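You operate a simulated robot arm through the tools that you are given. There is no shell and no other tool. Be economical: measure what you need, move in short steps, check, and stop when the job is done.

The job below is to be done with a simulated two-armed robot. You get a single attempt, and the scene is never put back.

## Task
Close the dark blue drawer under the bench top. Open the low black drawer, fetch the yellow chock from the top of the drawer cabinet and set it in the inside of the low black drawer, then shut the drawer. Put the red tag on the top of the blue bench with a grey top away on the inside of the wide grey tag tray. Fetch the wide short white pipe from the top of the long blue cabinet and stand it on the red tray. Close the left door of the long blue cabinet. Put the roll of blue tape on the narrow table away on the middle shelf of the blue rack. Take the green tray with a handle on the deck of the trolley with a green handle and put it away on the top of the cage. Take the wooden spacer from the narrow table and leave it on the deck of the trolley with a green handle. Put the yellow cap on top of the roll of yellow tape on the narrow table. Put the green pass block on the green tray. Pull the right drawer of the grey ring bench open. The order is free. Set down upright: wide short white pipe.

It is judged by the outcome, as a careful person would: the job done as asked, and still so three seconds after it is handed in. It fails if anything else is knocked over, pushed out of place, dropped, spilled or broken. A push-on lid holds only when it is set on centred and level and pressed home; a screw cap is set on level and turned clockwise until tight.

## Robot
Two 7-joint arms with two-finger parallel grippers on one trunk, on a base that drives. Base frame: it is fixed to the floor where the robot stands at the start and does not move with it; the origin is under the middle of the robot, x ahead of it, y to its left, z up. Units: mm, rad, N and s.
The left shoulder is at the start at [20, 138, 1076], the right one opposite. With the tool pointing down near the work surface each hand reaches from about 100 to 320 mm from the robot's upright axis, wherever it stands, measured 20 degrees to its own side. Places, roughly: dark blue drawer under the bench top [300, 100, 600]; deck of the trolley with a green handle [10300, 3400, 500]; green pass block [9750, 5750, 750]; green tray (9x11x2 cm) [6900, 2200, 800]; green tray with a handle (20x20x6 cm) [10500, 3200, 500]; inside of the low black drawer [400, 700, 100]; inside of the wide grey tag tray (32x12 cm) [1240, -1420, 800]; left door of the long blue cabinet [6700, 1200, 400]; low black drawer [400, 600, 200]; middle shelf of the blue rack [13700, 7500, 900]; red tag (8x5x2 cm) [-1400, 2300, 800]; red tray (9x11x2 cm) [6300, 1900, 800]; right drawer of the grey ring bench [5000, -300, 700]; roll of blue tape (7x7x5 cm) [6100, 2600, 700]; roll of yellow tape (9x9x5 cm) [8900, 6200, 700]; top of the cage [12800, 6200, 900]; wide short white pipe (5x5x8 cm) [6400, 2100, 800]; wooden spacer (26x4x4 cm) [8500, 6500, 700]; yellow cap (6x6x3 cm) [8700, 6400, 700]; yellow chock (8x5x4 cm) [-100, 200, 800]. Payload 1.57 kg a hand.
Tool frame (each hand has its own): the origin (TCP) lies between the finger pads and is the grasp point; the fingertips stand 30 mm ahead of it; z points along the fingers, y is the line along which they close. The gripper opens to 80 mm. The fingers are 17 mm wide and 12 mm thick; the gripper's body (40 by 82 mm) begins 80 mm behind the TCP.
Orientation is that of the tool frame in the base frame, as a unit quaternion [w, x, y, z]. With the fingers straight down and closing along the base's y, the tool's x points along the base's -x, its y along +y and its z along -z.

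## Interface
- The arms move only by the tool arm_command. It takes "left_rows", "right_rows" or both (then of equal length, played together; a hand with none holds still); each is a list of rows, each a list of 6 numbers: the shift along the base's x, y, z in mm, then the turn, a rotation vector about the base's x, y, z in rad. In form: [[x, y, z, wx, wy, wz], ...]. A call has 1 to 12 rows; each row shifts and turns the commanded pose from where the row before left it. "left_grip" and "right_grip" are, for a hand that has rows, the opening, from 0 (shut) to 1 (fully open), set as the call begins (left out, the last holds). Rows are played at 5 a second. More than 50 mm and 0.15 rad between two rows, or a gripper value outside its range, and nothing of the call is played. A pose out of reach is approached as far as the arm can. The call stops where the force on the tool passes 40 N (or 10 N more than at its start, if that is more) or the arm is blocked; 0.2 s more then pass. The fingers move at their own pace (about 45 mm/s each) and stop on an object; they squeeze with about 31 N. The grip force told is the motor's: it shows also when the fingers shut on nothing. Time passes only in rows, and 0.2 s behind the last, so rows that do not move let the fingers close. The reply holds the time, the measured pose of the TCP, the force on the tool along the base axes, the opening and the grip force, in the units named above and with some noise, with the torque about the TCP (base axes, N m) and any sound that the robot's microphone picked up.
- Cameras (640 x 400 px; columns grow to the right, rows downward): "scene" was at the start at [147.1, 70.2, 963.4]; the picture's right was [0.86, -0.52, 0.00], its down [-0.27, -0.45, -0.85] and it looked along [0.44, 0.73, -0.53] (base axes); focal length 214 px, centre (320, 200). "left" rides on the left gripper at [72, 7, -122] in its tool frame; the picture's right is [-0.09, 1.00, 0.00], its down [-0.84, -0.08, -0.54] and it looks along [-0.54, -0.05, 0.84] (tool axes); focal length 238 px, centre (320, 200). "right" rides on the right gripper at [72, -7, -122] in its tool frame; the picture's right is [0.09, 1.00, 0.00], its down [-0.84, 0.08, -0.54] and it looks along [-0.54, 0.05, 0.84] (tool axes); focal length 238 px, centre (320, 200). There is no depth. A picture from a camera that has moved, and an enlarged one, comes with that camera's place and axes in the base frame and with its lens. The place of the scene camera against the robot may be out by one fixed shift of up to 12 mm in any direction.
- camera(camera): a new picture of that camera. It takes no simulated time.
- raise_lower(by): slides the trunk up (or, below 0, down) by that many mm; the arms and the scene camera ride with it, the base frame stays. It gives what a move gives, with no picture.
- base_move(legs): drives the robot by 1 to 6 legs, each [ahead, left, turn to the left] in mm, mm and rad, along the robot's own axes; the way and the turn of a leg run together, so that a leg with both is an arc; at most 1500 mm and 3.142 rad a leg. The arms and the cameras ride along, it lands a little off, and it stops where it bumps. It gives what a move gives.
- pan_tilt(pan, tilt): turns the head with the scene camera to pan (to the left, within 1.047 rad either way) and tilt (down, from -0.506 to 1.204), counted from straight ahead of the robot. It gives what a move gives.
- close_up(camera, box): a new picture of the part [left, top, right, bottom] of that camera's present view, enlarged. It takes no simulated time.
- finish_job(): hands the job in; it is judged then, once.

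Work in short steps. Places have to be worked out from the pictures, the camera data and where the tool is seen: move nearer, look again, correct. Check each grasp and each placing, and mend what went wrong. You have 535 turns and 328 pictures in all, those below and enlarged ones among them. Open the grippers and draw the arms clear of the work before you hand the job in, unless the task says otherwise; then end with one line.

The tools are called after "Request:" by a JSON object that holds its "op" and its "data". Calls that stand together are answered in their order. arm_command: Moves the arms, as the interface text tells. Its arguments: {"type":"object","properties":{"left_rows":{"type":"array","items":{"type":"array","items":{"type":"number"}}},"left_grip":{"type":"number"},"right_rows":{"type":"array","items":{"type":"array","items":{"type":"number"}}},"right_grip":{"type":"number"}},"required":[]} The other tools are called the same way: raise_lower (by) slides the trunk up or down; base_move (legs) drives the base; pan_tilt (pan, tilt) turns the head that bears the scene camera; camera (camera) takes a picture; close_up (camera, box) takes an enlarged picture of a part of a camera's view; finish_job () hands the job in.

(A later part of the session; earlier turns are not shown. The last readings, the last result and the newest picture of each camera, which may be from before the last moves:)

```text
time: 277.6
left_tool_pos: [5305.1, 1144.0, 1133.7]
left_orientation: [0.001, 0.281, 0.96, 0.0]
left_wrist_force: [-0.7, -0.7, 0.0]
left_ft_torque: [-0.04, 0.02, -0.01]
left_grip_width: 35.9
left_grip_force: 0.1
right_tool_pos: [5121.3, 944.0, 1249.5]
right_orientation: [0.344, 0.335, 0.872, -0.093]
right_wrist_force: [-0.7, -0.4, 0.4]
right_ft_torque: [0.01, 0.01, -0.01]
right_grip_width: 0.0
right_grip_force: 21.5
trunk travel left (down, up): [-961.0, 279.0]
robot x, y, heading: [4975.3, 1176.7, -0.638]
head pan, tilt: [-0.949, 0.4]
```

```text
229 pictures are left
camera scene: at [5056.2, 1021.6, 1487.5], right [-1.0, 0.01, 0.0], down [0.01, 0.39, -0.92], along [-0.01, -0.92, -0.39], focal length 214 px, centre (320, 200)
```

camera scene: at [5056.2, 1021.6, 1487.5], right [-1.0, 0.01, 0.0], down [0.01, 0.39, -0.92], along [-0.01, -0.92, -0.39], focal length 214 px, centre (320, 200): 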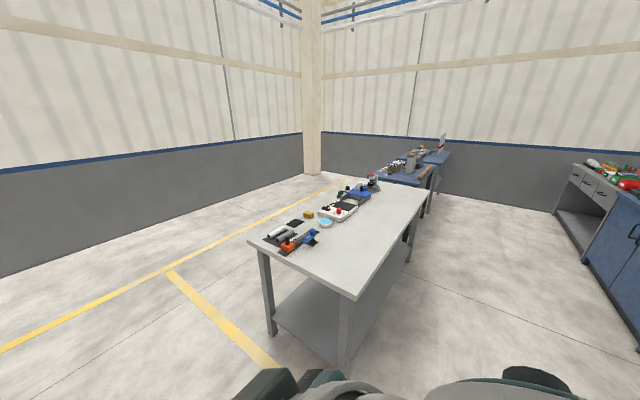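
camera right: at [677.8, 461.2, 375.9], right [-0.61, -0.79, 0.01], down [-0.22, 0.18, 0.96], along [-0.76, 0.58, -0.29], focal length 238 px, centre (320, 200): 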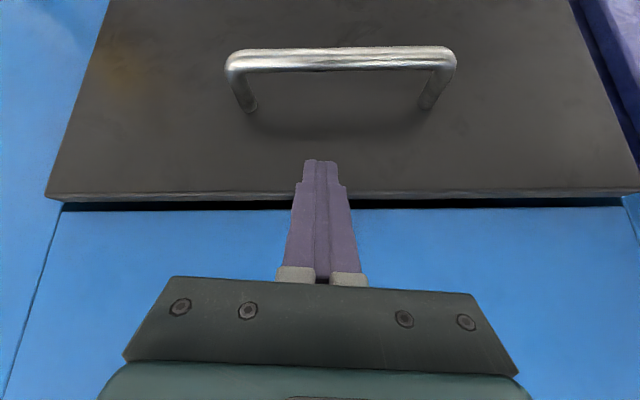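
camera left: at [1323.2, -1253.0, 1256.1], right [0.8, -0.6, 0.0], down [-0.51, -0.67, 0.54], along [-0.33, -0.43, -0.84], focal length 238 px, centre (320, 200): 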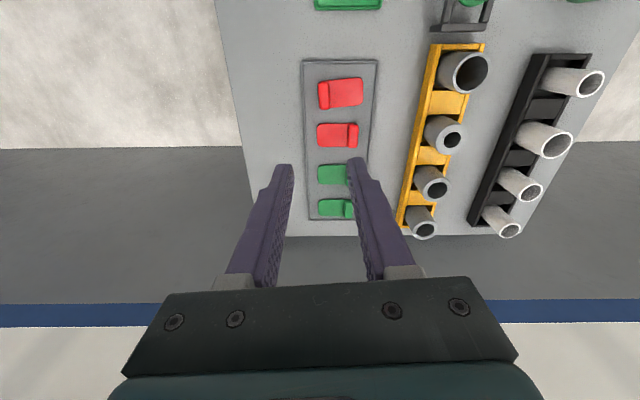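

The rough drawer location falls on this grey table. Zoom in on it.

Request:
{"op": "close_up", "data": {"camera": "scene", "box": [230, 150, 450, 370]}}

```text
1.82 times, centred on (340, 260) of scene
camera zoom: at [5056.2, 1021.6, 1487.5], right [-1.0, 0.01, 0.0], down [0.01, 0.39, -0.92], along [-0.01, -0.92, -0.39], focal length 390 px, centre (284, 91)
```

zoom: 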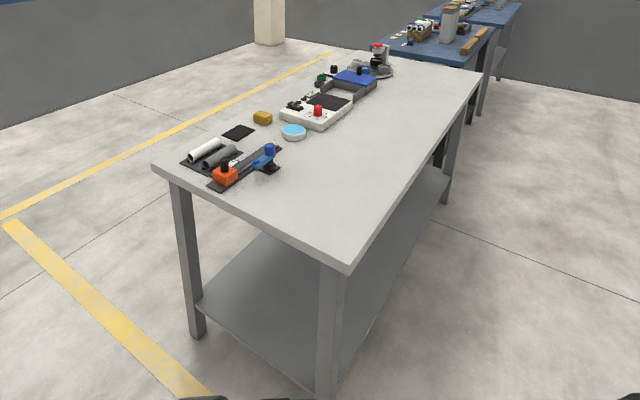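

No drawers on this side; they must face the far side. Drive around the table's end to its other side and turn to face it.

Request:
{"op": "base_move", "data": {"legs": [[1000, 0, 0], [750, 0, 0], [0, -1150, 0], [0, 0, 3.05]]}}

Request:
{"op": "pan_tilt", "data": {"pan": 0.0, "tilt": 0.6}}

Request:
{"op": "camera", "data": {"camera": "scene"}}

```text
time: 299.4
left_tool_pos: [5396.0, -769.0, 1132.9]
left_orientation: [0.0, 0.952, -0.307, -0.001]
left_wrist_force: [0.0, 1.2, 0.1]
left_ft_torque: [0.0, -0.05, 0.03]
left_grip_width: 36.2
left_grip_force: 0.1
right_tool_pos: [5588.6, -577.4, 1249.2]
right_orientation: [-0.103, 0.863, -0.357, -0.342]
right_wrist_force: [-0.1, 0.2, 0.4]
right_ft_torque: [0.0, -0.02, 0.01]
right_grip_width: 0.1
right_grip_force: 21.3
trunk travel left (down, up): [-961.0, 279.0]
robot x, y, heading: [5721.3, -820.9, 2.453]
head pan, tilt: [-0.949, 0.4]
```

```text
time: 300.6
left_tool_pos: [5395.4, -768.4, 1133.3]
left_orientation: [0.001, 0.952, -0.306, -0.002]
left_wrist_force: [-0.3, -0.4, -0.7]
left_ft_torque: [0.0, 0.01, 0.01]
left_grip_width: 36.0
left_grip_force: 0.1
right_tool_pos: [5588.3, -578.2, 1249.5]
right_orientation: [-0.102, 0.863, -0.356, -0.343]
right_wrist_force: [0.4, -0.5, -0.3]
right_ft_torque: [0.01, 0.03, -0.03]
right_grip_width: 0.0
right_grip_force: 21.6
trunk travel left (down, up): [-961.0, 279.0]
robot x, y, heading: [5724.5, -819.7, 2.454]
head pan, tilt: [0.0, 0.6]
```

```text
227 pictures are left
camera scene: at [5577.3, -708.3, 1469.3], right [0.63, 0.77, 0.0], down [0.44, -0.36, -0.83], along [-0.64, 0.52, -0.56], focal length 214 px, centre (320, 200)
```

scene: 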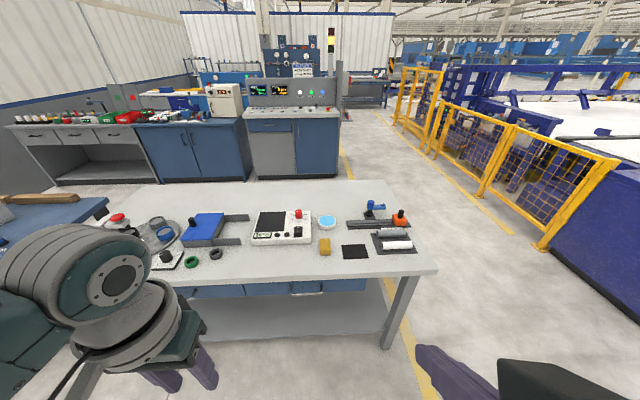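

Drawers visible under the top. Zoom.

Request:
{"op": "close_up", "data": {"camera": "scene", "box": [160, 240, 420, 340]}}

```text
2.46 times, centred on (290, 290) of scene
camera zoom: at [5577.3, -708.3, 1469.3], right [0.63, 0.77, 0.0], down [0.44, -0.36, -0.83], along [-0.64, 0.52, -0.56], focal length 528 px, centre (394, -22)
```

zoom: 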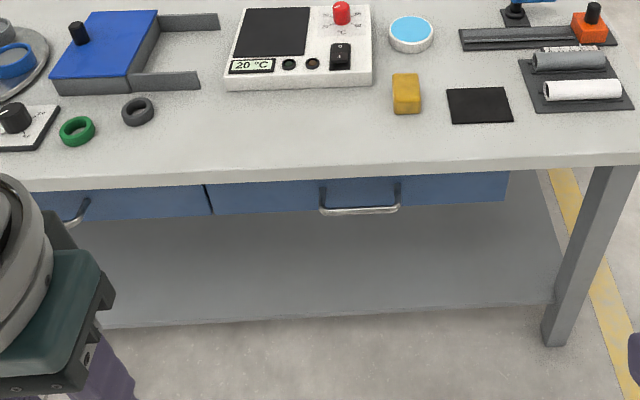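

Right drawer's bar is ≈[5146,-431,~670], under the top's overhang, so I'll grip it from the front at ~45°, deeper this time. Yaw the right hand, lower the trunk, shift left.

Request:
{"op": "arm_command", "data": {"right_rows": [[0, 0, 0, -0.0742, 0.06, -0.1064], [0, 0, 0, -0.0742, 0.06, -0.1064], [0, 0, 0, -0.0742, 0.06, -0.1064], [0, 0, 0, -0.0742, 0.06, -0.1064], [0, 0, 0, -0.0742, 0.06, -0.1064], [0, 0, 0, -0.0742, 0.06, -0.1064], [0, 0, 0, -0.0742, 0.06, -0.1064], [0, 0, 0, -0.0742, 0.06, -0.1064], [0, 0, 0, -0.0742, 0.06, -0.1064], [0, 0, 0, -0.0742, 0.06, -0.1064], [0, 0, 0, -0.0742, 0.06, -0.1064]], "right_grip": 0.6}}

Request:
{"op": "base_move", "data": {"legs": [[0, 145, 0.035], [150, 0, 0]]}}

Request:
{"op": "raise_lower", "data": {"by": -400}}

Request:
{"op": "raise_lower", "data": {"by": -110}}

Request:
{"op": "camera", "data": {"camera": "right"}}

Request:
{"op": "camera", "data": {"camera": "scene"}}

```text
time: 301.6
left_tool_pos: [5395.7, -768.0, 1132.6]
left_orientation: [0.001, 0.952, -0.306, -0.001]
left_wrist_force: [1.2, -0.2, -0.2]
left_ft_torque: [-0.06, 0.01, -0.01]
left_grip_width: 36.0
left_grip_force: 0.0
right_tool_pos: [5607.2, -565.3, 1239.4]
right_orientation: [-0.055, 0.783, -0.505, -0.358]
right_wrist_force: [0.9, 0.0, -0.1]
right_ft_torque: [-0.01, 0.03, 0.01]
right_grip_width: 48.0
right_grip_force: 0.0
trunk travel left (down, up): [-961.0, 279.0]
robot x, y, heading: [5720.8, -824.4, 2.452]
head pan, tilt: [0.0, 0.6]
stopped in row 4 (right hand): the arm was blocked; the commanded pose is now the measured one
```

```text
time: 303.9
left_tool_pos: [5182.2, -803.6, 1132.7]
left_orientation: [0.0, 0.957, -0.289, -0.001]
left_wrist_force: [-0.7, -0.8, 0.5]
left_ft_torque: [-0.03, 0.03, -0.02]
left_grip_width: 36.0
left_grip_force: 0.1
right_tool_pos: [5384.6, -592.4, 1238.5]
right_orientation: [-0.048, 0.792, -0.491, -0.359]
right_wrist_force: [0.1, -0.3, 0.2]
right_ft_torque: [-0.01, -0.03, 0.01]
right_grip_width: 48.1
right_grip_force: 0.0
trunk travel left (down, up): [-961.0, 279.0]
robot x, y, heading: [5510.3, -845.5, 2.49]
head pan, tilt: [0.0, 0.6]
```

```text
time: 307.8
left_tool_pos: [5182.7, -804.1, 734.1]
left_orientation: [0.001, 0.957, -0.289, -0.001]
left_wrist_force: [0.2, 0.7, 0.6]
left_ft_torque: [0.02, -0.03, 0.01]
left_grip_width: 36.0
left_grip_force: 0.1
right_tool_pos: [5384.7, -593.9, 839.4]
right_orientation: [-0.048, 0.792, -0.491, -0.359]
right_wrist_force: [0.0, 0.5, 0.7]
right_ft_torque: [-0.01, 0.0, -0.01]
right_grip_width: 48.0
right_grip_force: 0.0
trunk travel left (down, up): [-561.0, 679.0]
robot x, y, heading: [5505.3, -845.4, 2.49]
head pan, tilt: [0.0, 0.6]
```

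```text
time: 309.2
left_tool_pos: [5182.2, -804.0, 623.6]
left_orientation: [0.0, 0.957, -0.289, -0.001]
left_wrist_force: [-0.1, 0.3, -0.4]
left_ft_torque: [-0.01, -0.02, -0.02]
left_grip_width: 36.0
left_grip_force: 0.1
right_tool_pos: [5384.2, -593.8, 729.1]
right_orientation: [-0.049, 0.792, -0.491, -0.359]
right_wrist_force: [0.1, 0.3, 0.9]
right_ft_torque: [0.01, 0.0, -0.01]
right_grip_width: 48.2
right_grip_force: 0.1
trunk travel left (down, up): [-451.0, 789.0]
robot x, y, heading: [5509.9, -846.6, 2.488]
head pan, tilt: [0.0, 0.6]
```

```text
225 pictures are left
camera right: at [5472.9, -695.1, 772.3], right [-0.79, -0.58, 0.22], down [0.0, 0.35, 0.94], along [-0.62, 0.74, -0.27], focal length 238 px, centre (320, 200)
```

right: 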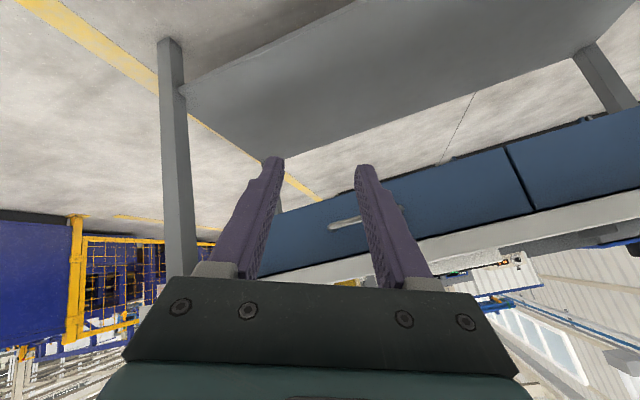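

```text
224 pictures are left
camera scene: at [5360.4, -737.9, 959.3], right [0.61, 0.8, 0.0], down [0.45, -0.34, -0.83], along [-0.66, 0.5, -0.56], focal length 214 px, centre (320, 200)
```

scene: 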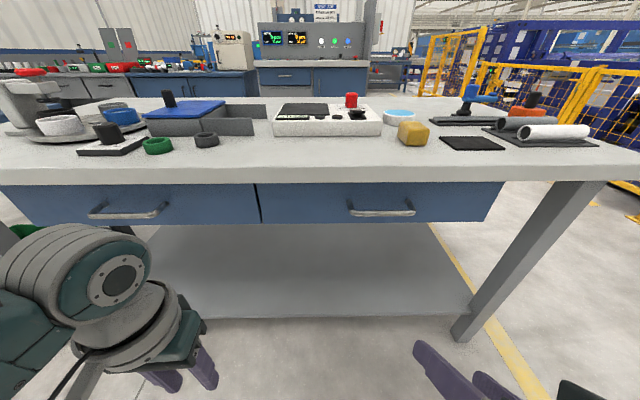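

Bar triangulated at [5175,-450,710], ~20 mm proud of the table edge. Give the arm more room (hand further right/back) and finish yawing.

Request:
{"op": "arm_command", "data": {"right_rows": [[24, 16, -10, 0, 0, 0], [24, 16, -10, 0, 0, 0], [24, 10, 0, 0, 0, 0]]}}

Request:
{"op": "arm_command", "data": {"right_rows": [[0, 0, 0, -0.0742, 0.06, -0.1064], [0, 0, 0, -0.0742, 0.06, -0.1064], [0, 0, 0, -0.0742, 0.06, -0.1064], [0, 0, 0, -0.0742, 0.06, -0.1064], [0, 0, 0, -0.0742, 0.06, -0.1064], [0, 0, 0, -0.0742, 0.06, -0.1064], [0, 0, 0, -0.0742, 0.06, -0.1064], [0, 0, 0, -0.0742, 0.06, -0.1064]]}}

Request:
{"op": "camera", "data": {"camera": "right"}}

```text
time: 310.0
left_tool_pos: [5184.0, -804.7, 624.2]
left_orientation: [0.001, 0.957, -0.288, -0.001]
left_wrist_force: [-0.7, 0.5, 0.3]
left_ft_torque: [0.01, 0.01, 0.01]
left_grip_width: 36.0
left_grip_force: 0.1
right_tool_pos: [5457.0, -551.7, 708.4]
right_orientation: [-0.048, 0.792, -0.492, -0.359]
right_wrist_force: [0.6, 0.9, -0.9]
right_ft_torque: [0.01, -0.02, 0.02]
right_grip_width: 47.7
right_grip_force: 0.0
trunk travel left (down, up): [-451.0, 789.0]
robot x, y, heading: [5512.5, -845.6, 2.489]
head pan, tilt: [0.0, 0.6]
```

```text
time: 311.6
left_tool_pos: [5180.8, -803.6, 623.0]
left_orientation: [0.001, 0.957, -0.29, -0.002]
left_wrist_force: [-0.3, 0.8, -0.7]
left_ft_torque: [0.01, -0.04, 0.04]
left_grip_width: 36.2
left_grip_force: 0.2
right_tool_pos: [5468.4, -543.0, 707.6]
right_orientation: [-0.091, -0.543, 0.762, 0.341]
right_wrist_force: [-0.5, 0.2, -0.7]
right_ft_torque: [0.02, 0.0, -0.01]
right_grip_width: 48.1
right_grip_force: 0.1
trunk travel left (down, up): [-451.0, 789.0]
robot x, y, heading: [5511.9, -846.2, 2.489]
head pan, tilt: [0.0, 0.6]
stopped in row 7 (right hand): the arm was blocked; the commanded pose is now the measured one
```

```text
223 pictures are left
camera right: at [5507.8, -658.4, 777.1], right [-0.8, 0.09, 0.59], down [0.55, 0.53, 0.65], along [-0.25, 0.84, -0.47], focal length 238 px, centre (320, 200)
```

right: 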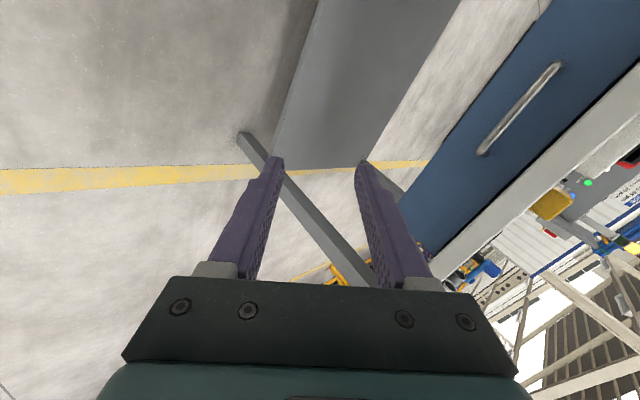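

The wrist limits again. Instead use the hook method: closed fingers at default yaw tilted ~45°, slipped between table edge and bar. Undo the yaw.

Request:
{"op": "arm_command", "data": {"right_rows": [[0, 0, 0, 0.0728, -0.0602, 0.1074], [0, 0, 0, 0.0728, -0.0602, 0.1074], [0, 0, 0, 0.0728, -0.0602, 0.1074], [0, 0, 0, 0.0728, -0.0602, 0.1074], [0, 0, 0, 0.0728, -0.0602, 0.1074], [0, 0, 0, 0.0728, -0.0602, 0.1074], [0, 0, 0, 0.0728, -0.0602, 0.1074], [0, 0, 0, 0.0728, -0.0602, 0.1074]], "right_grip": 0}}

Request:
{"op": "camera", "data": {"camera": "right"}}

```text
time: 313.4
left_tool_pos: [5182.0, -803.7, 622.4]
left_orientation: [0.001, 0.957, -0.289, -0.002]
left_wrist_force: [1.0, -0.4, 0.5]
left_ft_torque: [0.01, -0.03, 0.01]
left_grip_width: 36.1
left_grip_force: 0.0
right_tool_pos: [5467.7, -543.0, 708.4]
right_orientation: [-0.106, 0.868, -0.35, -0.337]
right_wrist_force: [-0.3, -0.3, 0.2]
right_ft_torque: [0.02, -0.01, -0.01]
right_grip_width: 0.0
right_grip_force: 21.6
trunk travel left (down, up): [-451.0, 789.0]
robot x, y, heading: [5508.7, -844.8, 2.493]
head pan, tilt: [0.0, 0.6]
```

```text
222 pictures are left
camera right: at [5573.1, -628.0, 750.8], right [-0.63, -0.78, -0.01], down [-0.22, 0.16, 0.96], along [-0.75, 0.61, -0.27], focal length 238 px, centre (320, 200)
```

right: 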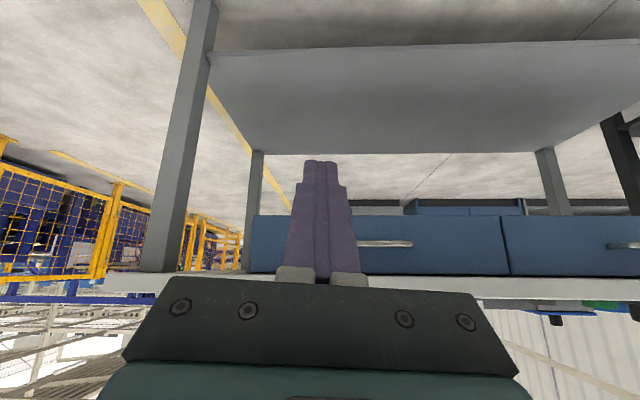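

Retract the left hand, then drive forward/left so the right fingertips sit just in front of and above the bar.

Request:
{"op": "arm_command", "data": {"left_rows": [[24, -18, 0, 0, 0, 0], [24, -18, 0, 0, 0, 0], [24, -18, 0, 0, 0, 0], [20, -15, 0, 0, 0, 0]], "right_rows": [[0, 0, 20, 0, 0, 0], [0, 0, 20, 0, 0, 0], [0, 0, 15, 0, 0, 0], [0, 0, 10, 0, 0, 0]]}}

Request:
{"op": "base_move", "data": {"legs": [[0, 102, 0], [215, 0, 0]]}}

Request:
{"op": "camera", "data": {"camera": "right"}}

Request:
{"op": "camera", "data": {"camera": "scene"}}

```text
time: 314.4
left_tool_pos: [5276.4, -873.4, 621.8]
left_orientation: [0.001, 0.957, -0.289, -0.003]
left_wrist_force: [0.4, 0.0, -0.3]
left_ft_torque: [0.03, 0.03, 0.02]
left_grip_width: 35.8
left_grip_force: 0.0
right_tool_pos: [5461.8, -537.6, 737.0]
right_orientation: [-0.107, 0.867, -0.352, -0.337]
right_wrist_force: [-0.5, 0.5, 0.4]
right_ft_torque: [-0.03, 0.01, -0.01]
right_grip_width: 0.0
right_grip_force: 21.3
right hand out of reach, approached as far as the arm can: row 2, 3, 4
trunk travel left (down, up): [-451.0, 789.0]
robot x, y, heading: [5508.6, -848.2, 2.497]
head pan, tilt: [0.0, 0.6]
```

```text
time: 316.8
left_tool_pos: [5041.3, -826.1, 621.7]
left_orientation: [0.001, 0.958, -0.288, -0.002]
left_wrist_force: [0.2, 0.1, -0.5]
left_ft_torque: [-0.04, 0.03, -0.02]
left_grip_width: 35.9
left_grip_force: 0.0
right_tool_pos: [5226.1, -488.4, 736.6]
right_orientation: [-0.106, 0.867, -0.35, -0.337]
right_wrist_force: [0.2, 0.0, -0.5]
right_ft_torque: [0.01, 0.0, -0.01]
right_grip_width: 0.0
right_grip_force: 21.4
trunk travel left (down, up): [-451.0, 789.0]
robot x, y, heading: [5272.9, -796.0, 2.496]
head pan, tilt: [0.0, 0.6]
```

```text
221 pictures are left
camera right: at [5331.1, -572.6, 780.0], right [-0.63, -0.78, -0.01], down [-0.22, 0.16, 0.96], along [-0.75, 0.6, -0.27], focal length 238 px, centre (320, 200)
```

right: 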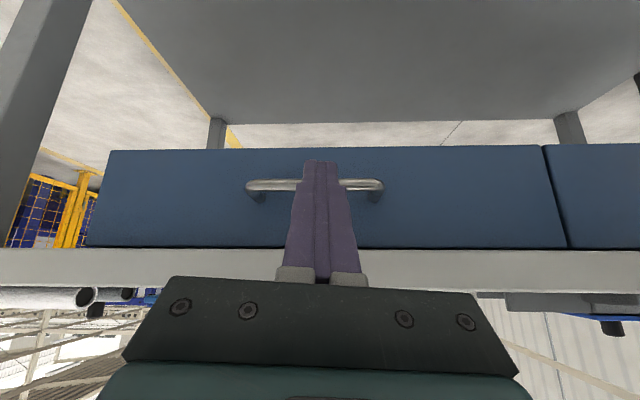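

```text
220 pictures are left
camera scene: at [5125.8, -690.3, 959.3], right [0.6, 0.8, 0.0], down [0.45, -0.34, -0.83], along [-0.66, 0.5, -0.56], focal length 214 px, centre (320, 200)
```

scene: 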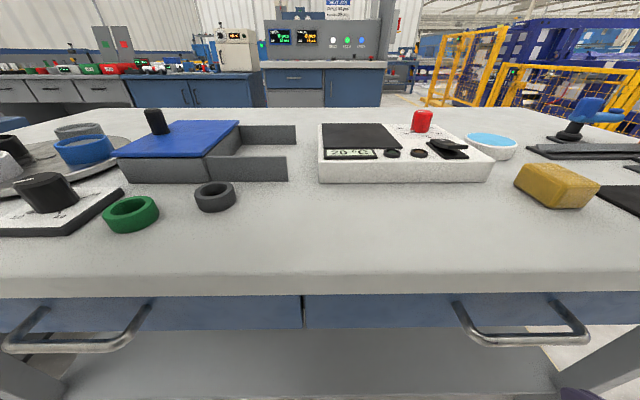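

Bar confirmed n≈4409, z≈707. Raise 40, move forward over the bar, then slide down behind it along the finger direction.

Request:
{"op": "raise_lower", "data": {"by": 42}}

Request:
{"op": "arm_command", "data": {"right_rows": [[-13, 10, 0, 0, 0, 0], [-13, 10, 0, 0, 0, 0], [-10.5, 8, -15, 0, 0, 0]]}}

Request:
{"op": "close_up", "data": {"camera": "right", "box": [200, 90, 440, 250]}}

```text
time: 317.6
left_tool_pos: [5041.9, -827.8, 664.0]
left_orientation: [0.002, 0.958, -0.287, -0.001]
left_wrist_force: [0.1, -0.4, -0.3]
left_ft_torque: [0.03, 0.05, -0.01]
left_grip_width: 36.2
left_grip_force: 0.1
right_tool_pos: [5225.6, -488.5, 779.3]
right_orientation: [-0.105, 0.868, -0.349, -0.337]
right_wrist_force: [0.8, 0.5, -0.1]
right_ft_torque: [-0.01, -0.01, 0.01]
right_grip_width: 0.2
right_grip_force: 21.1
trunk travel left (down, up): [-493.0, 747.0]
robot x, y, heading: [5272.6, -799.6, 2.495]
head pan, tilt: [0.0, 0.6]
```

```text
time: 318.4
left_tool_pos: [5042.4, -825.7, 664.0]
left_orientation: [0.001, 0.958, -0.287, -0.001]
left_wrist_force: [0.2, 0.1, -1.0]
left_ft_torque: [0.01, -0.04, 0.01]
left_grip_width: 35.7
left_grip_force: 0.2
right_tool_pos: [5188.8, -460.5, 764.2]
right_orientation: [-0.105, 0.868, -0.35, -0.337]
right_wrist_force: [-0.3, 0.1, 0.4]
right_ft_torque: [-0.04, 0.04, -0.02]
right_grip_width: 0.0
right_grip_force: 20.9
trunk travel left (down, up): [-493.0, 747.0]
robot x, y, heading: [5273.3, -794.2, 2.489]
head pan, tilt: [0.0, 0.6]
```

```text
2.50 times, centred on (320, 170) of right
camera zoom: at [5294.4, -545.2, 807.5], right [-0.63, -0.78, -0.01], down [-0.22, 0.16, 0.96], along [-0.75, 0.6, -0.27], focal length 596 px, centre (320, 275)
```

zoom: 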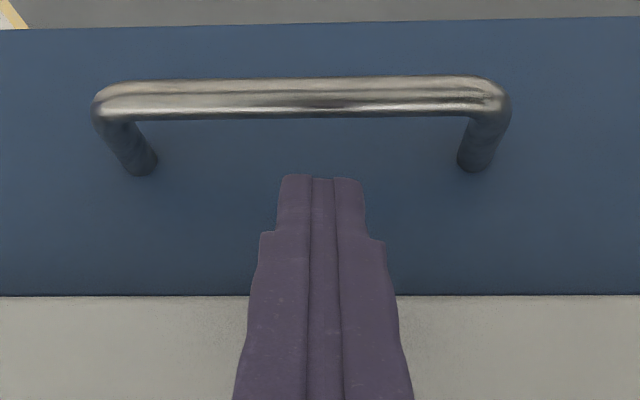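

Request:
{"op": "arm_command", "data": {"right_rows": [[-10.5, 8, -15, 0, 0, 0], [-10.5, 8, -15, 0, 0, 0], [-2, 1, -10, 0, 0, 0]]}}

Request:
{"op": "close_up", "data": {"camera": "right", "box": [200, 90, 440, 250]}}

```text
time: 319.2
left_tool_pos: [5040.7, -825.9, 665.0]
left_orientation: [0.001, 0.958, -0.288, 0.0]
left_wrist_force: [-0.1, -0.9, -0.5]
left_ft_torque: [-0.03, -0.02, 0.0]
left_grip_width: 35.8
left_grip_force: 0.1
right_tool_pos: [5165.6, -444.2, 723.8]
right_orientation: [-0.106, 0.868, -0.35, -0.337]
right_wrist_force: [0.7, -0.8, 2.0]
right_ft_torque: [0.01, 0.01, 0.0]
right_grip_width: 0.3
right_grip_force: 21.3
trunk travel left (down, up): [-493.0, 747.0]
robot x, y, heading: [5280.1, -797.5, 2.495]
head pan, tilt: [0.0, 0.6]
```

```text
2.50 times, centred on (320, 170) of right
camera zoom: at [5270.9, -528.0, 766.4], right [-0.63, -0.78, -0.01], down [-0.22, 0.16, 0.96], along [-0.75, 0.6, -0.27], focal length 596 px, centre (320, 275)
```

zoom: 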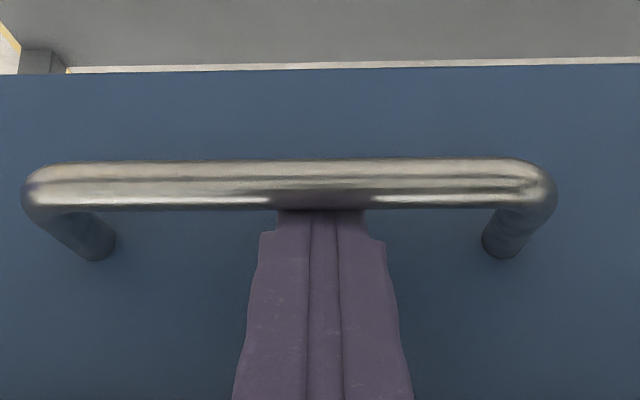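

The tips are behind the bar. Pull back gently with the base.

Request:
{"op": "base_move", "data": {"legs": [[-60, 0, 0]]}}

Request:
{"op": "close_up", "data": {"camera": "right", "box": [200, 90, 440, 250]}}

```text
time: 320.2
left_tool_pos: [5088.3, -863.5, 664.4]
left_orientation: [0.001, 0.958, -0.288, -0.001]
left_wrist_force: [-0.2, 0.3, -0.1]
left_ft_torque: [0.05, -0.01, -0.02]
left_grip_width: 36.2
left_grip_force: 0.0
right_tool_pos: [5214.3, -479.9, 723.6]
right_orientation: [-0.105, 0.868, -0.35, -0.337]
right_wrist_force: [-0.9, 0.9, 0.5]
right_ft_torque: [-0.04, 0.02, 0.01]
right_grip_width: 0.0
right_grip_force: 21.5
trunk travel left (down, up): [-493.0, 747.0]
robot x, y, heading: [5324.9, -833.8, 2.489]
head pan, tilt: [0.0, 0.6]
```

```text
2.50 times, centred on (320, 170) of right
camera zoom: at [5318.5, -564.0, 766.4], right [-0.63, -0.78, -0.01], down [-0.22, 0.16, 0.96], along [-0.75, 0.6, -0.27], focal length 596 px, centre (320, 275)
```

zoom: 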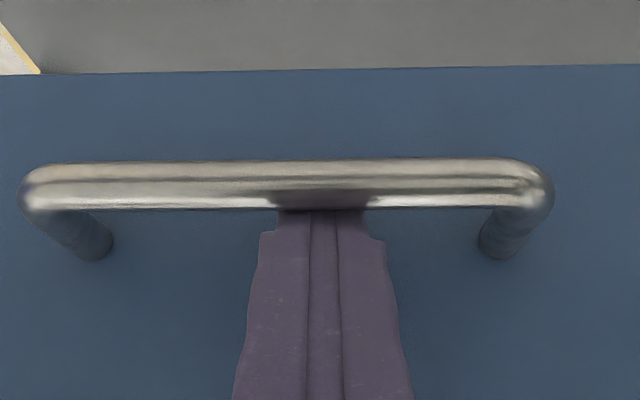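

It moves. Pull further to open it clearly.

Request:
{"op": "base_move", "data": {"legs": [[-100, 0, 0], [-90, 0, 0]]}}

Request:
{"op": "camera", "data": {"camera": "scene"}}

Request:
{"op": "camera", "data": {"camera": "right"}}

```text
time: 322.1
left_tool_pos: [5240.2, -975.4, 665.3]
left_orientation: [0.0, 0.958, -0.287, -0.001]
left_wrist_force: [0.4, -0.1, 0.3]
left_ft_torque: [0.03, 0.02, 0.03]
left_grip_width: 36.1
left_grip_force: 0.1
right_tool_pos: [5363.9, -594.4, 723.9]
right_orientation: [-0.106, 0.867, -0.35, -0.337]
right_wrist_force: [0.0, 0.3, -0.8]
right_ft_torque: [0.04, 0.0, -0.05]
right_grip_width: 0.0
right_grip_force: 20.9
trunk travel left (down, up): [-493.0, 747.0]
robot x, y, heading: [5474.9, -950.2, 2.493]
head pan, tilt: [0.0, 0.6]
```

```text
216 pictures are left
camera scene: at [5324.2, -840.4, 1001.2], right [0.6, 0.8, 0.0], down [0.45, -0.34, -0.82], along [-0.66, 0.5, -0.57], focal length 214 px, centre (320, 200)
```

scene: 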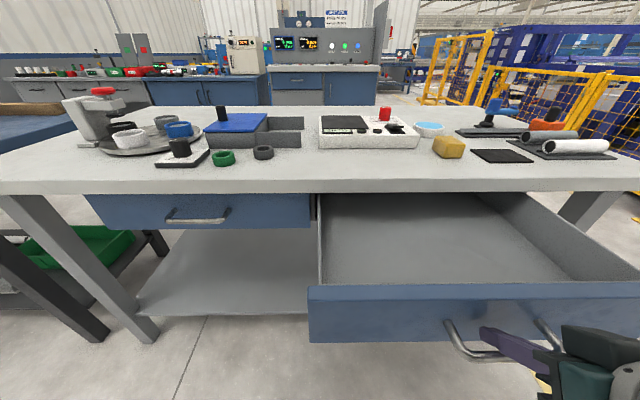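

```text
215 pictures are left
camera right: at [5469.0, -677.8, 766.4], right [-0.63, -0.78, -0.01], down [-0.22, 0.16, 0.96], along [-0.75, 0.6, -0.27], focal length 238 px, centre (320, 200)
```

right: 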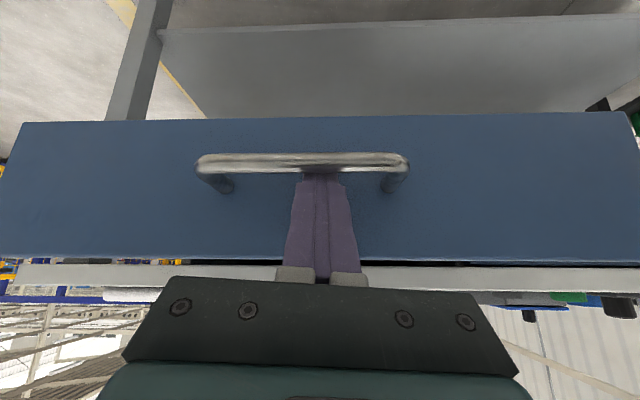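

Open ~250 mm. Pull 50 more, then unhook (reverse along the finger direction) and back away.

Request:
{"op": "base_move", "data": {"legs": [[-50, 0, 0]]}}

Request:
{"op": "arm_command", "data": {"right_rows": [[-3, 2, 8, 0, 0, 0], [8, -6, 14, 0, 0, 0], [10, -8, 15, 0, 0, 0], [10, -8, 15, 0, 0, 0]]}}

Request:
{"op": "raise_lower", "data": {"by": 60}}

Request:
{"op": "base_move", "data": {"legs": [[-250, 0, 0]]}}

Request:
{"op": "camera", "data": {"camera": "scene"}}

```text
time: 323.0
left_tool_pos: [5280.0, -1006.7, 664.8]
left_orientation: [0.001, 0.958, -0.287, -0.001]
left_wrist_force: [0.3, -0.5, 0.3]
left_ft_torque: [0.0, 0.0, -0.04]
left_grip_width: 36.2
left_grip_force: 0.0
right_tool_pos: [5403.8, -623.6, 723.6]
right_orientation: [-0.104, 0.868, -0.35, -0.336]
right_wrist_force: [0.6, -0.3, 0.3]
right_ft_torque: [0.0, -0.01, 0.03]
right_grip_width: 0.0
right_grip_force: 21.5
trunk travel left (down, up): [-493.0, 747.0]
robot x, y, heading: [5514.4, -974.1, 2.49]
head pan, tilt: [0.0, 0.6]
```

```text
time: 324.0
left_tool_pos: [5280.0, -1005.9, 665.2]
left_orientation: [0.0, 0.958, -0.287, -0.001]
left_wrist_force: [-0.3, 0.5, 0.3]
left_ft_torque: [0.01, 0.01, 0.01]
left_grip_width: 35.8
left_grip_force: 0.0
right_tool_pos: [5428.8, -643.8, 775.7]
right_orientation: [-0.105, 0.868, -0.35, -0.336]
right_wrist_force: [-0.3, 0.0, 0.5]
right_ft_torque: [-0.03, 0.03, 0.02]
right_grip_width: 0.0
right_grip_force: 21.2
trunk travel left (down, up): [-493.0, 747.0]
robot x, y, heading: [5514.5, -976.9, 2.496]
head pan, tilt: [0.0, 0.6]
```

```text
time: 325.0
left_tool_pos: [5279.1, -1006.0, 724.8]
left_orientation: [0.001, 0.958, -0.286, -0.001]
left_wrist_force: [0.2, -0.5, -0.4]
left_ft_torque: [0.01, 0.01, 0.02]
left_grip_width: 35.8
left_grip_force: 0.1
right_tool_pos: [5428.4, -643.4, 835.9]
right_orientation: [-0.105, 0.868, -0.35, -0.335]
right_wrist_force: [-0.4, 0.4, -0.6]
right_ft_torque: [0.01, -0.02, 0.0]
right_grip_width: 0.0
right_grip_force: 21.3
trunk travel left (down, up): [-553.0, 687.0]
robot x, y, heading: [5514.7, -982.1, 2.498]
head pan, tilt: [0.0, 0.6]
```

```text
time: 326.8
left_tool_pos: [5479.6, -1157.0, 723.9]
left_orientation: [0.0, 0.958, -0.286, -0.001]
left_wrist_force: [-0.6, 0.0, -0.7]
left_ft_torque: [0.01, -0.03, -0.04]
left_grip_width: 36.0
left_grip_force: 0.0
right_tool_pos: [5628.4, -794.9, 835.6]
right_orientation: [-0.105, 0.868, -0.349, -0.336]
right_wrist_force: [-0.5, -0.9, 0.1]
right_ft_torque: [-0.01, 0.02, 0.01]
right_grip_width: 0.0
right_grip_force: 21.4
trunk travel left (down, up): [-553.0, 687.0]
robot x, y, heading: [5715.9, -1128.1, 2.495]
head pan, tilt: [0.0, 0.6]
```

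```text
214 pictures are left
camera scene: at [5563.8, -1021.6, 1061.2], right [0.6, 0.8, 0.0], down [0.45, -0.34, -0.82], along [-0.66, 0.5, -0.57], focal length 214 px, centre (320, 200)
```

scene: 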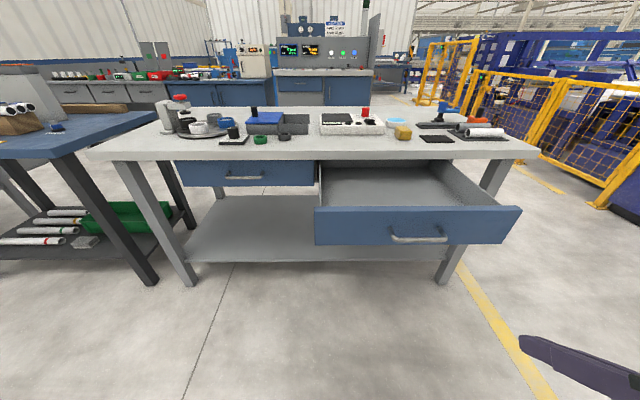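

Right drawer open. Next the long blue cabinet. Turn to face along +a and drive toward it.

Request:
{"op": "base_move", "data": {"legs": [[0, 0, -1.57], [1400, 0, 0]]}}

Request:
{"op": "raise_lower", "data": {"by": 350}}

Request:
{"op": "pan_tilt", "data": {"pan": 0.3, "tilt": 0.45}}

Request:
{"op": "camera", "data": {"camera": "scene"}}

```text
time: 337.6
left_tool_pos: [6543.8, 207.5, 725.6]
left_orientation: [0.001, -0.469, 0.883, 0.0]
left_wrist_force: [-0.1, -0.1, 0.2]
left_ft_torque: [0.03, -0.01, 0.0]
left_grip_width: 35.8
left_grip_force: 0.1
right_tool_pos: [6903.7, 53.4, 836.4]
right_orientation: [0.313, -0.361, 0.863, 0.162]
right_wrist_force: [0.3, -1.0, -0.1]
right_ft_torque: [-0.03, 0.01, 0.0]
right_grip_width: 0.0
right_grip_force: 21.1
trunk travel left (down, up): [-553.0, 687.0]
robot x, y, heading: [6568.6, -24.4, 0.915]
head pan, tilt: [0.0, 0.6]
```

```text
time: 341.1
left_tool_pos: [6543.5, 207.8, 1073.9]
left_orientation: [0.0, -0.468, 0.884, 0.001]
left_wrist_force: [0.4, -1.0, 0.7]
left_ft_torque: [0.02, -0.02, 0.0]
left_grip_width: 35.9
left_grip_force: 0.1
right_tool_pos: [6903.6, 53.3, 1184.8]
right_orientation: [0.313, -0.361, 0.864, 0.161]
right_wrist_force: [0.6, -0.6, 0.7]
right_ft_torque: [0.0, -0.01, 0.03]
right_grip_width: 0.0
right_grip_force: 21.3
trunk travel left (down, up): [-903.0, 337.0]
robot x, y, heading: [6566.4, -24.8, 0.912]
head pan, tilt: [0.0, 0.6]
```

```text
time: 341.9
left_tool_pos: [6542.9, 208.3, 1074.8]
left_orientation: [0.0, -0.469, 0.883, 0.001]
left_wrist_force: [-0.3, -0.2, -0.2]
left_ft_torque: [0.02, -0.01, 0.04]
left_grip_width: 35.8
left_grip_force: 0.0
right_tool_pos: [6903.1, 52.7, 1184.4]
right_orientation: [0.313, -0.361, 0.864, 0.161]
right_wrist_force: [0.0, -0.5, 0.3]
right_ft_torque: [0.01, 0.02, 0.01]
right_grip_width: 0.0
right_grip_force: 21.5
trunk travel left (down, up): [-903.0, 337.0]
robot x, y, heading: [6568.8, -24.4, 0.912]
head pan, tilt: [0.3, 0.45]
```

```text
213 pictures are left
camera scene: at [6662.9, 131.4, 1424.8], right [0.94, -0.35, 0.0], down [-0.15, -0.41, -0.9], along [0.32, 0.84, -0.44], focal length 214 px, centre (320, 200)
```

scene: 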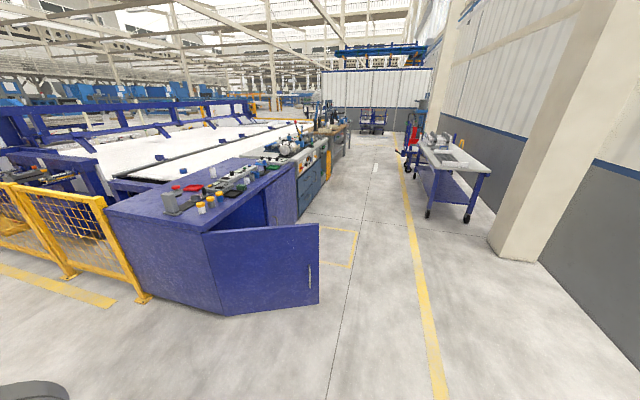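

Door hinge ≈[6398,1286], free edge ≈[7040,1150]. Plan: from outside push the door with the right fist along the chord to the closed position, facing the cabinet (-n). First approach and turn.

Request:
{"op": "base_move", "data": {"legs": [[550, 100, 0], [0, 0, 1.58]]}}

Request:
{"op": "raise_lower", "data": {"by": -400}}

Request:
{"op": "raise_lower", "data": {"by": -250}}

Request:
{"op": "pan_tilt", "data": {"pan": -0.5, "tilt": 0.5}}

Request:
{"op": "camera", "data": {"camera": "scene"}}

```text
time: 349.0
left_tool_pos: [6594.9, 438.5, 1075.0]
left_orientation: [0.001, 0.964, -0.267, -0.001]
left_wrist_force: [0.0, -0.6, 0.9]
left_ft_torque: [0.0, 0.01, 0.0]
left_grip_width: 35.7
left_grip_force: 0.0
right_tool_pos: [6730.5, 807.4, 1185.5]
right_orientation: [-0.098, 0.875, -0.331, -0.338]
right_wrist_force: [0.0, -0.2, -0.2]
right_ft_torque: [0.01, 0.02, -0.01]
right_grip_width: 0.0
right_grip_force: 21.4
trunk travel left (down, up): [-903.0, 337.0]
robot x, y, heading: [6828.3, 475.7, 2.533]
head pan, tilt: [0.3, 0.45]
```

```text
time: 352.9
left_tool_pos: [6596.2, 439.2, 676.0]
left_orientation: [-0.001, 0.963, -0.268, 0.0]
left_wrist_force: [0.5, -0.4, 0.6]
left_ft_torque: [-0.02, -0.03, -0.01]
left_grip_width: 35.9
left_grip_force: 0.1
right_tool_pos: [6729.9, 807.9, 785.8]
right_orientation: [-0.098, 0.875, -0.331, -0.338]
right_wrist_force: [0.0, 0.0, 0.0]
right_ft_torque: [0.0, -0.01, 0.03]
right_grip_width: 0.1
right_grip_force: 21.3
trunk travel left (down, up): [-503.0, 737.0]
robot x, y, heading: [6829.0, 475.1, 2.536]
head pan, tilt: [0.3, 0.45]
```

```text
time: 355.4
left_tool_pos: [6594.4, 438.9, 425.0]
left_orientation: [0.0, 0.964, -0.267, 0.0]
left_wrist_force: [-0.2, -0.3, 0.0]
left_ft_torque: [-0.02, -0.03, 0.02]
left_grip_width: 36.0
left_grip_force: 0.0
right_tool_pos: [6730.6, 806.0, 536.0]
right_orientation: [-0.098, 0.875, -0.332, -0.339]
right_wrist_force: [0.0, 0.0, 0.4]
right_ft_torque: [0.04, 0.0, -0.02]
right_grip_width: 0.0
right_grip_force: 21.5
trunk travel left (down, up): [-253.0, 987.0]
robot x, y, heading: [6829.3, 475.5, 2.537]
head pan, tilt: [0.3, 0.45]
```

```text
time: 356.6
left_tool_pos: [6596.4, 439.8, 425.4]
left_orientation: [0.0, 0.964, -0.267, -0.002]
left_wrist_force: [-0.7, -0.3, 0.2]
left_ft_torque: [-0.01, -0.02, 0.02]
left_grip_width: 36.0
left_grip_force: 0.1
right_tool_pos: [6731.8, 807.0, 534.8]
right_orientation: [-0.098, 0.875, -0.332, -0.338]
right_wrist_force: [0.2, 0.1, -0.3]
right_ft_torque: [-0.02, -0.01, 0.01]
right_grip_width: 0.1
right_grip_force: 21.5
trunk travel left (down, up): [-253.0, 987.0]
robot x, y, heading: [6829.9, 475.7, 2.536]
head pan, tilt: [-0.499, 0.499]
```

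```text
212 pictures are left
camera scene: at [6706.4, 608.6, 770.4], right [0.89, 0.45, 0.0], down [0.22, -0.43, -0.88], along [-0.4, 0.78, -0.48], focal length 214 px, centre (320, 200)
```

scene: 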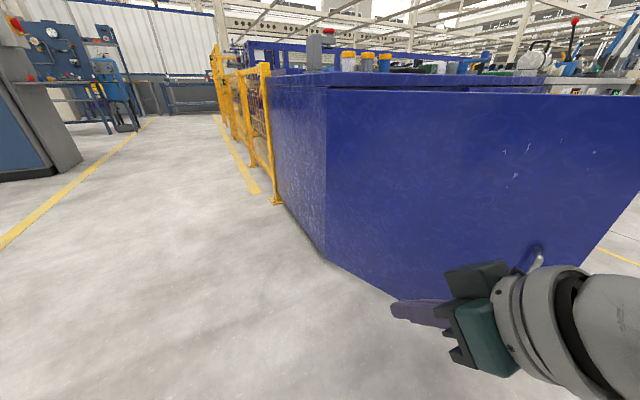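

Door confirmed at about −13°. Move the fist to just outside the door near its free side.

Request:
{"op": "base_move", "data": {"legs": [[30, -347, 0]]}}

Request:
{"op": "camera", "data": {"camera": "scene"}}

```text
time: 358.9
left_tool_pos: [6770.9, 746.1, 424.3]
left_orientation: [0.002, 0.964, -0.264, -0.001]
left_wrist_force: [-0.4, -0.3, -0.9]
left_ft_torque: [-0.01, 0.0, 0.02]
left_grip_width: 35.8
left_grip_force: 0.0
right_tool_pos: [6903.1, 1114.1, 535.5]
right_orientation: [-0.096, 0.877, -0.327, -0.339]
right_wrist_force: [0.2, -0.1, -0.6]
right_ft_torque: [0.06, -0.02, 0.0]
right_grip_width: 0.1
right_grip_force: 22.5
trunk travel left (down, up): [-253.0, 987.0]
robot x, y, heading: [7004.6, 785.6, 2.548]
head pan, tilt: [-0.499, 0.499]
```

```text
211 pictures are left
camera scene: at [6880.3, 916.1, 770.3], right [0.89, 0.46, 0.0], down [0.22, -0.43, -0.88], along [-0.4, 0.78, -0.48], focal length 214 px, centre (320, 200)
```

scene: 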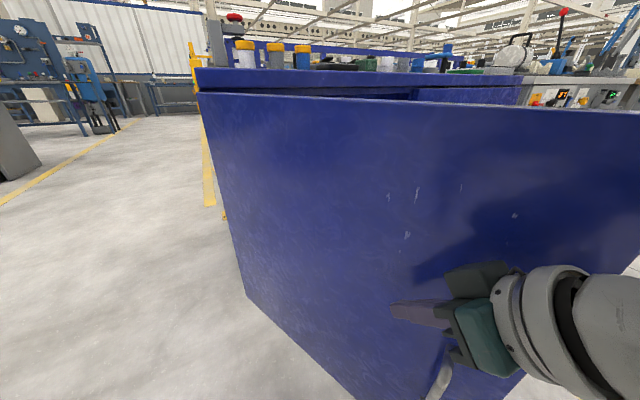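

Push along the chord.

Request:
{"op": "base_move", "data": {"legs": [[150, -150, -0.03]]}}

Request:
{"op": "base_move", "data": {"legs": [[130, -140, -0.02]]}}

Request:
{"op": "camera", "data": {"camera": "scene"}}

```text
time: 360.5
left_tool_pos: [6736.6, 959.9, 424.4]
left_orientation: [0.001, 0.96, -0.279, -0.001]
left_wrist_force: [-0.5, -0.9, 0.4]
left_ft_torque: [0.0, 0.02, -0.02]
left_grip_width: 36.1
left_grip_force: 0.1
right_tool_pos: [6879.3, 1326.2, 534.9]
right_orientation: [-0.101, 0.872, -0.342, -0.337]
right_wrist_force: [0.1, 0.0, 1.4]
right_ft_torque: [-0.02, -0.02, -0.03]
right_grip_width: 0.0
right_grip_force: 21.5
trunk travel left (down, up): [-253.0, 987.0]
robot x, y, heading: [6970.8, 990.6, 2.511]
head pan, tilt: [-0.499, 0.499]
```

```text
time: 362.1
left_tool_pos: [6712.8, 1157.9, 425.3]
left_orientation: [0.001, 0.957, -0.289, -0.001]
left_wrist_force: [-0.7, 0.6, 0.4]
left_ft_torque: [-0.03, -0.02, -0.02]
left_grip_width: 35.8
left_grip_force: 0.0
right_tool_pos: [6863.7, 1520.6, 535.7]
right_orientation: [-0.105, 0.868, -0.35, -0.337]
right_wrist_force: [-0.5, 0.1, 0.3]
right_ft_torque: [-0.03, 0.02, -0.03]
right_grip_width: 0.0
right_grip_force: 21.0
trunk travel left (down, up): [-253.0, 987.0]
robot x, y, heading: [6947.0, 1187.5, 2.496]
head pan, tilt: [-0.499, 0.499]
```

```text
210 pictures are left
camera scene: at [6831.1, 1323.2, 770.3], right [0.91, 0.41, 0.0], down [0.2, -0.44, -0.88], along [-0.36, 0.8, -0.48], focal length 214 px, centre (320, 200)
```

scene: 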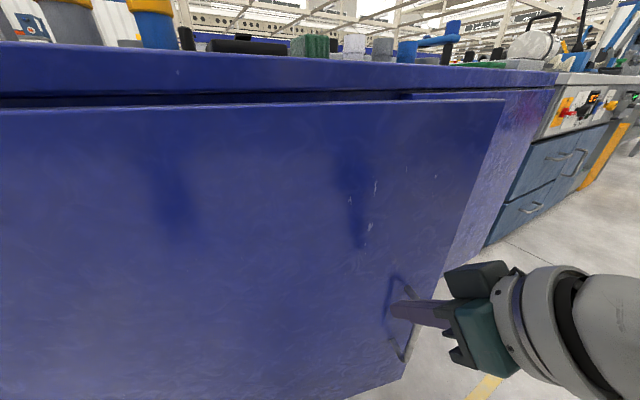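

Continue pushing mostly straight toward the face, a little left of the handle.

Request:
{"op": "base_move", "data": {"legs": [[-25, 40, 0], [120, -50, 0]]}}

Request:
{"op": "camera", "data": {"camera": "scene"}}

```text
time: 363.9
left_tool_pos: [6643.5, 1224.0, 423.9]
left_orientation: [0.002, 0.957, -0.289, -0.001]
left_wrist_force: [-0.6, 0.7, -0.4]
left_ft_torque: [0.01, -0.03, -0.01]
left_grip_width: 36.0
left_grip_force: 0.0
right_tool_pos: [6792.6, 1586.3, 533.7]
right_orientation: [-0.105, 0.868, -0.351, -0.336]
right_wrist_force: [0.3, -0.3, 0.3]
right_ft_torque: [-0.03, 0.04, 0.0]
right_grip_width: 0.0
right_grip_force: 21.6
trunk travel left (down, up): [-253.0, 987.0]
robot x, y, heading: [6875.5, 1255.1, 2.49]
head pan, tilt: [-0.499, 0.499]
```

```text
209 pictures are left
camera scene: at [6760.8, 1389.1, 770.3], right [0.91, 0.41, 0.0], down [0.2, -0.44, -0.88], along [-0.36, 0.8, -0.48], focal length 214 px, centre (320, 200)
```

scene: 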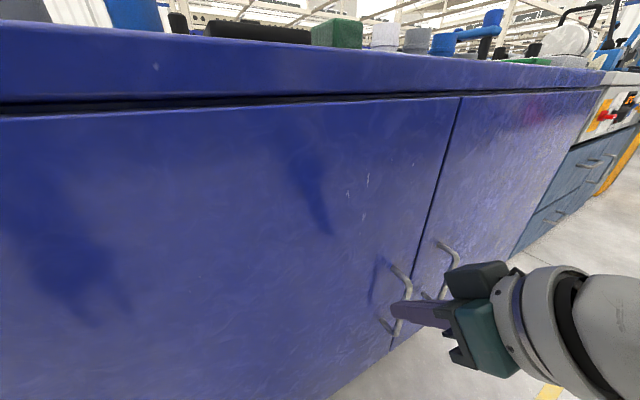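

Nearly flush. Shift the fist left of the handle and press the door home with the arm.

Request:
{"op": "arm_command", "data": {"right_rows": [[-20, -27, 0, 0, 0, 0], [-18, -24, 0, 0, 0, 0], [-20, 15, 0, 0, 0, 0], [-20, 15, 0, 0, 0, 0], [-16, 12, 0, 0, 0, 0], [-16, 12, 0, 0, 0, 0], [-16, 12, 0, 0, 0, 0], [-16, 12, 0, 0, 0, 0]]}}

Request:
{"op": "camera", "data": {"camera": "scene"}}

```text
time: 365.2
left_tool_pos: [6642.4, 1223.1, 424.4]
left_orientation: [0.001, 0.957, -0.289, -0.002]
left_wrist_force: [-0.8, -0.1, -0.5]
left_ft_torque: [-0.04, -0.07, 0.02]
left_grip_width: 35.9
left_grip_force: 0.1
right_tool_pos: [6690.9, 1581.7, 536.1]
right_orientation: [-0.103, 0.869, -0.352, -0.332]
right_wrist_force: [16.3, -11.9, 10.5]
right_ft_torque: [-0.09, 0.01, 0.08]
right_grip_width: 0.0
right_grip_force: 21.6
trunk travel left (down, up): [-253.0, 987.0]
robot x, y, heading: [6874.4, 1249.1, 2.49]
head pan, tilt: [-0.499, 0.499]
stopped in row 6 (right hand): the force on the tool passed its limit at 52 N (the readings are from after the stop); the commanded pose is now the measured one
```

```text
208 pictures are left
camera scene: at [6761.6, 1388.9, 770.2], right [0.91, 0.41, 0.0], down [0.2, -0.44, -0.88], along [-0.36, 0.8, -0.48], focal length 214 px, centre (320, 200)
```

scene: 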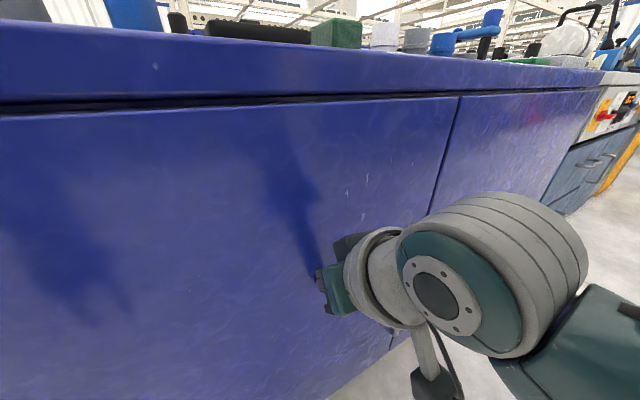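

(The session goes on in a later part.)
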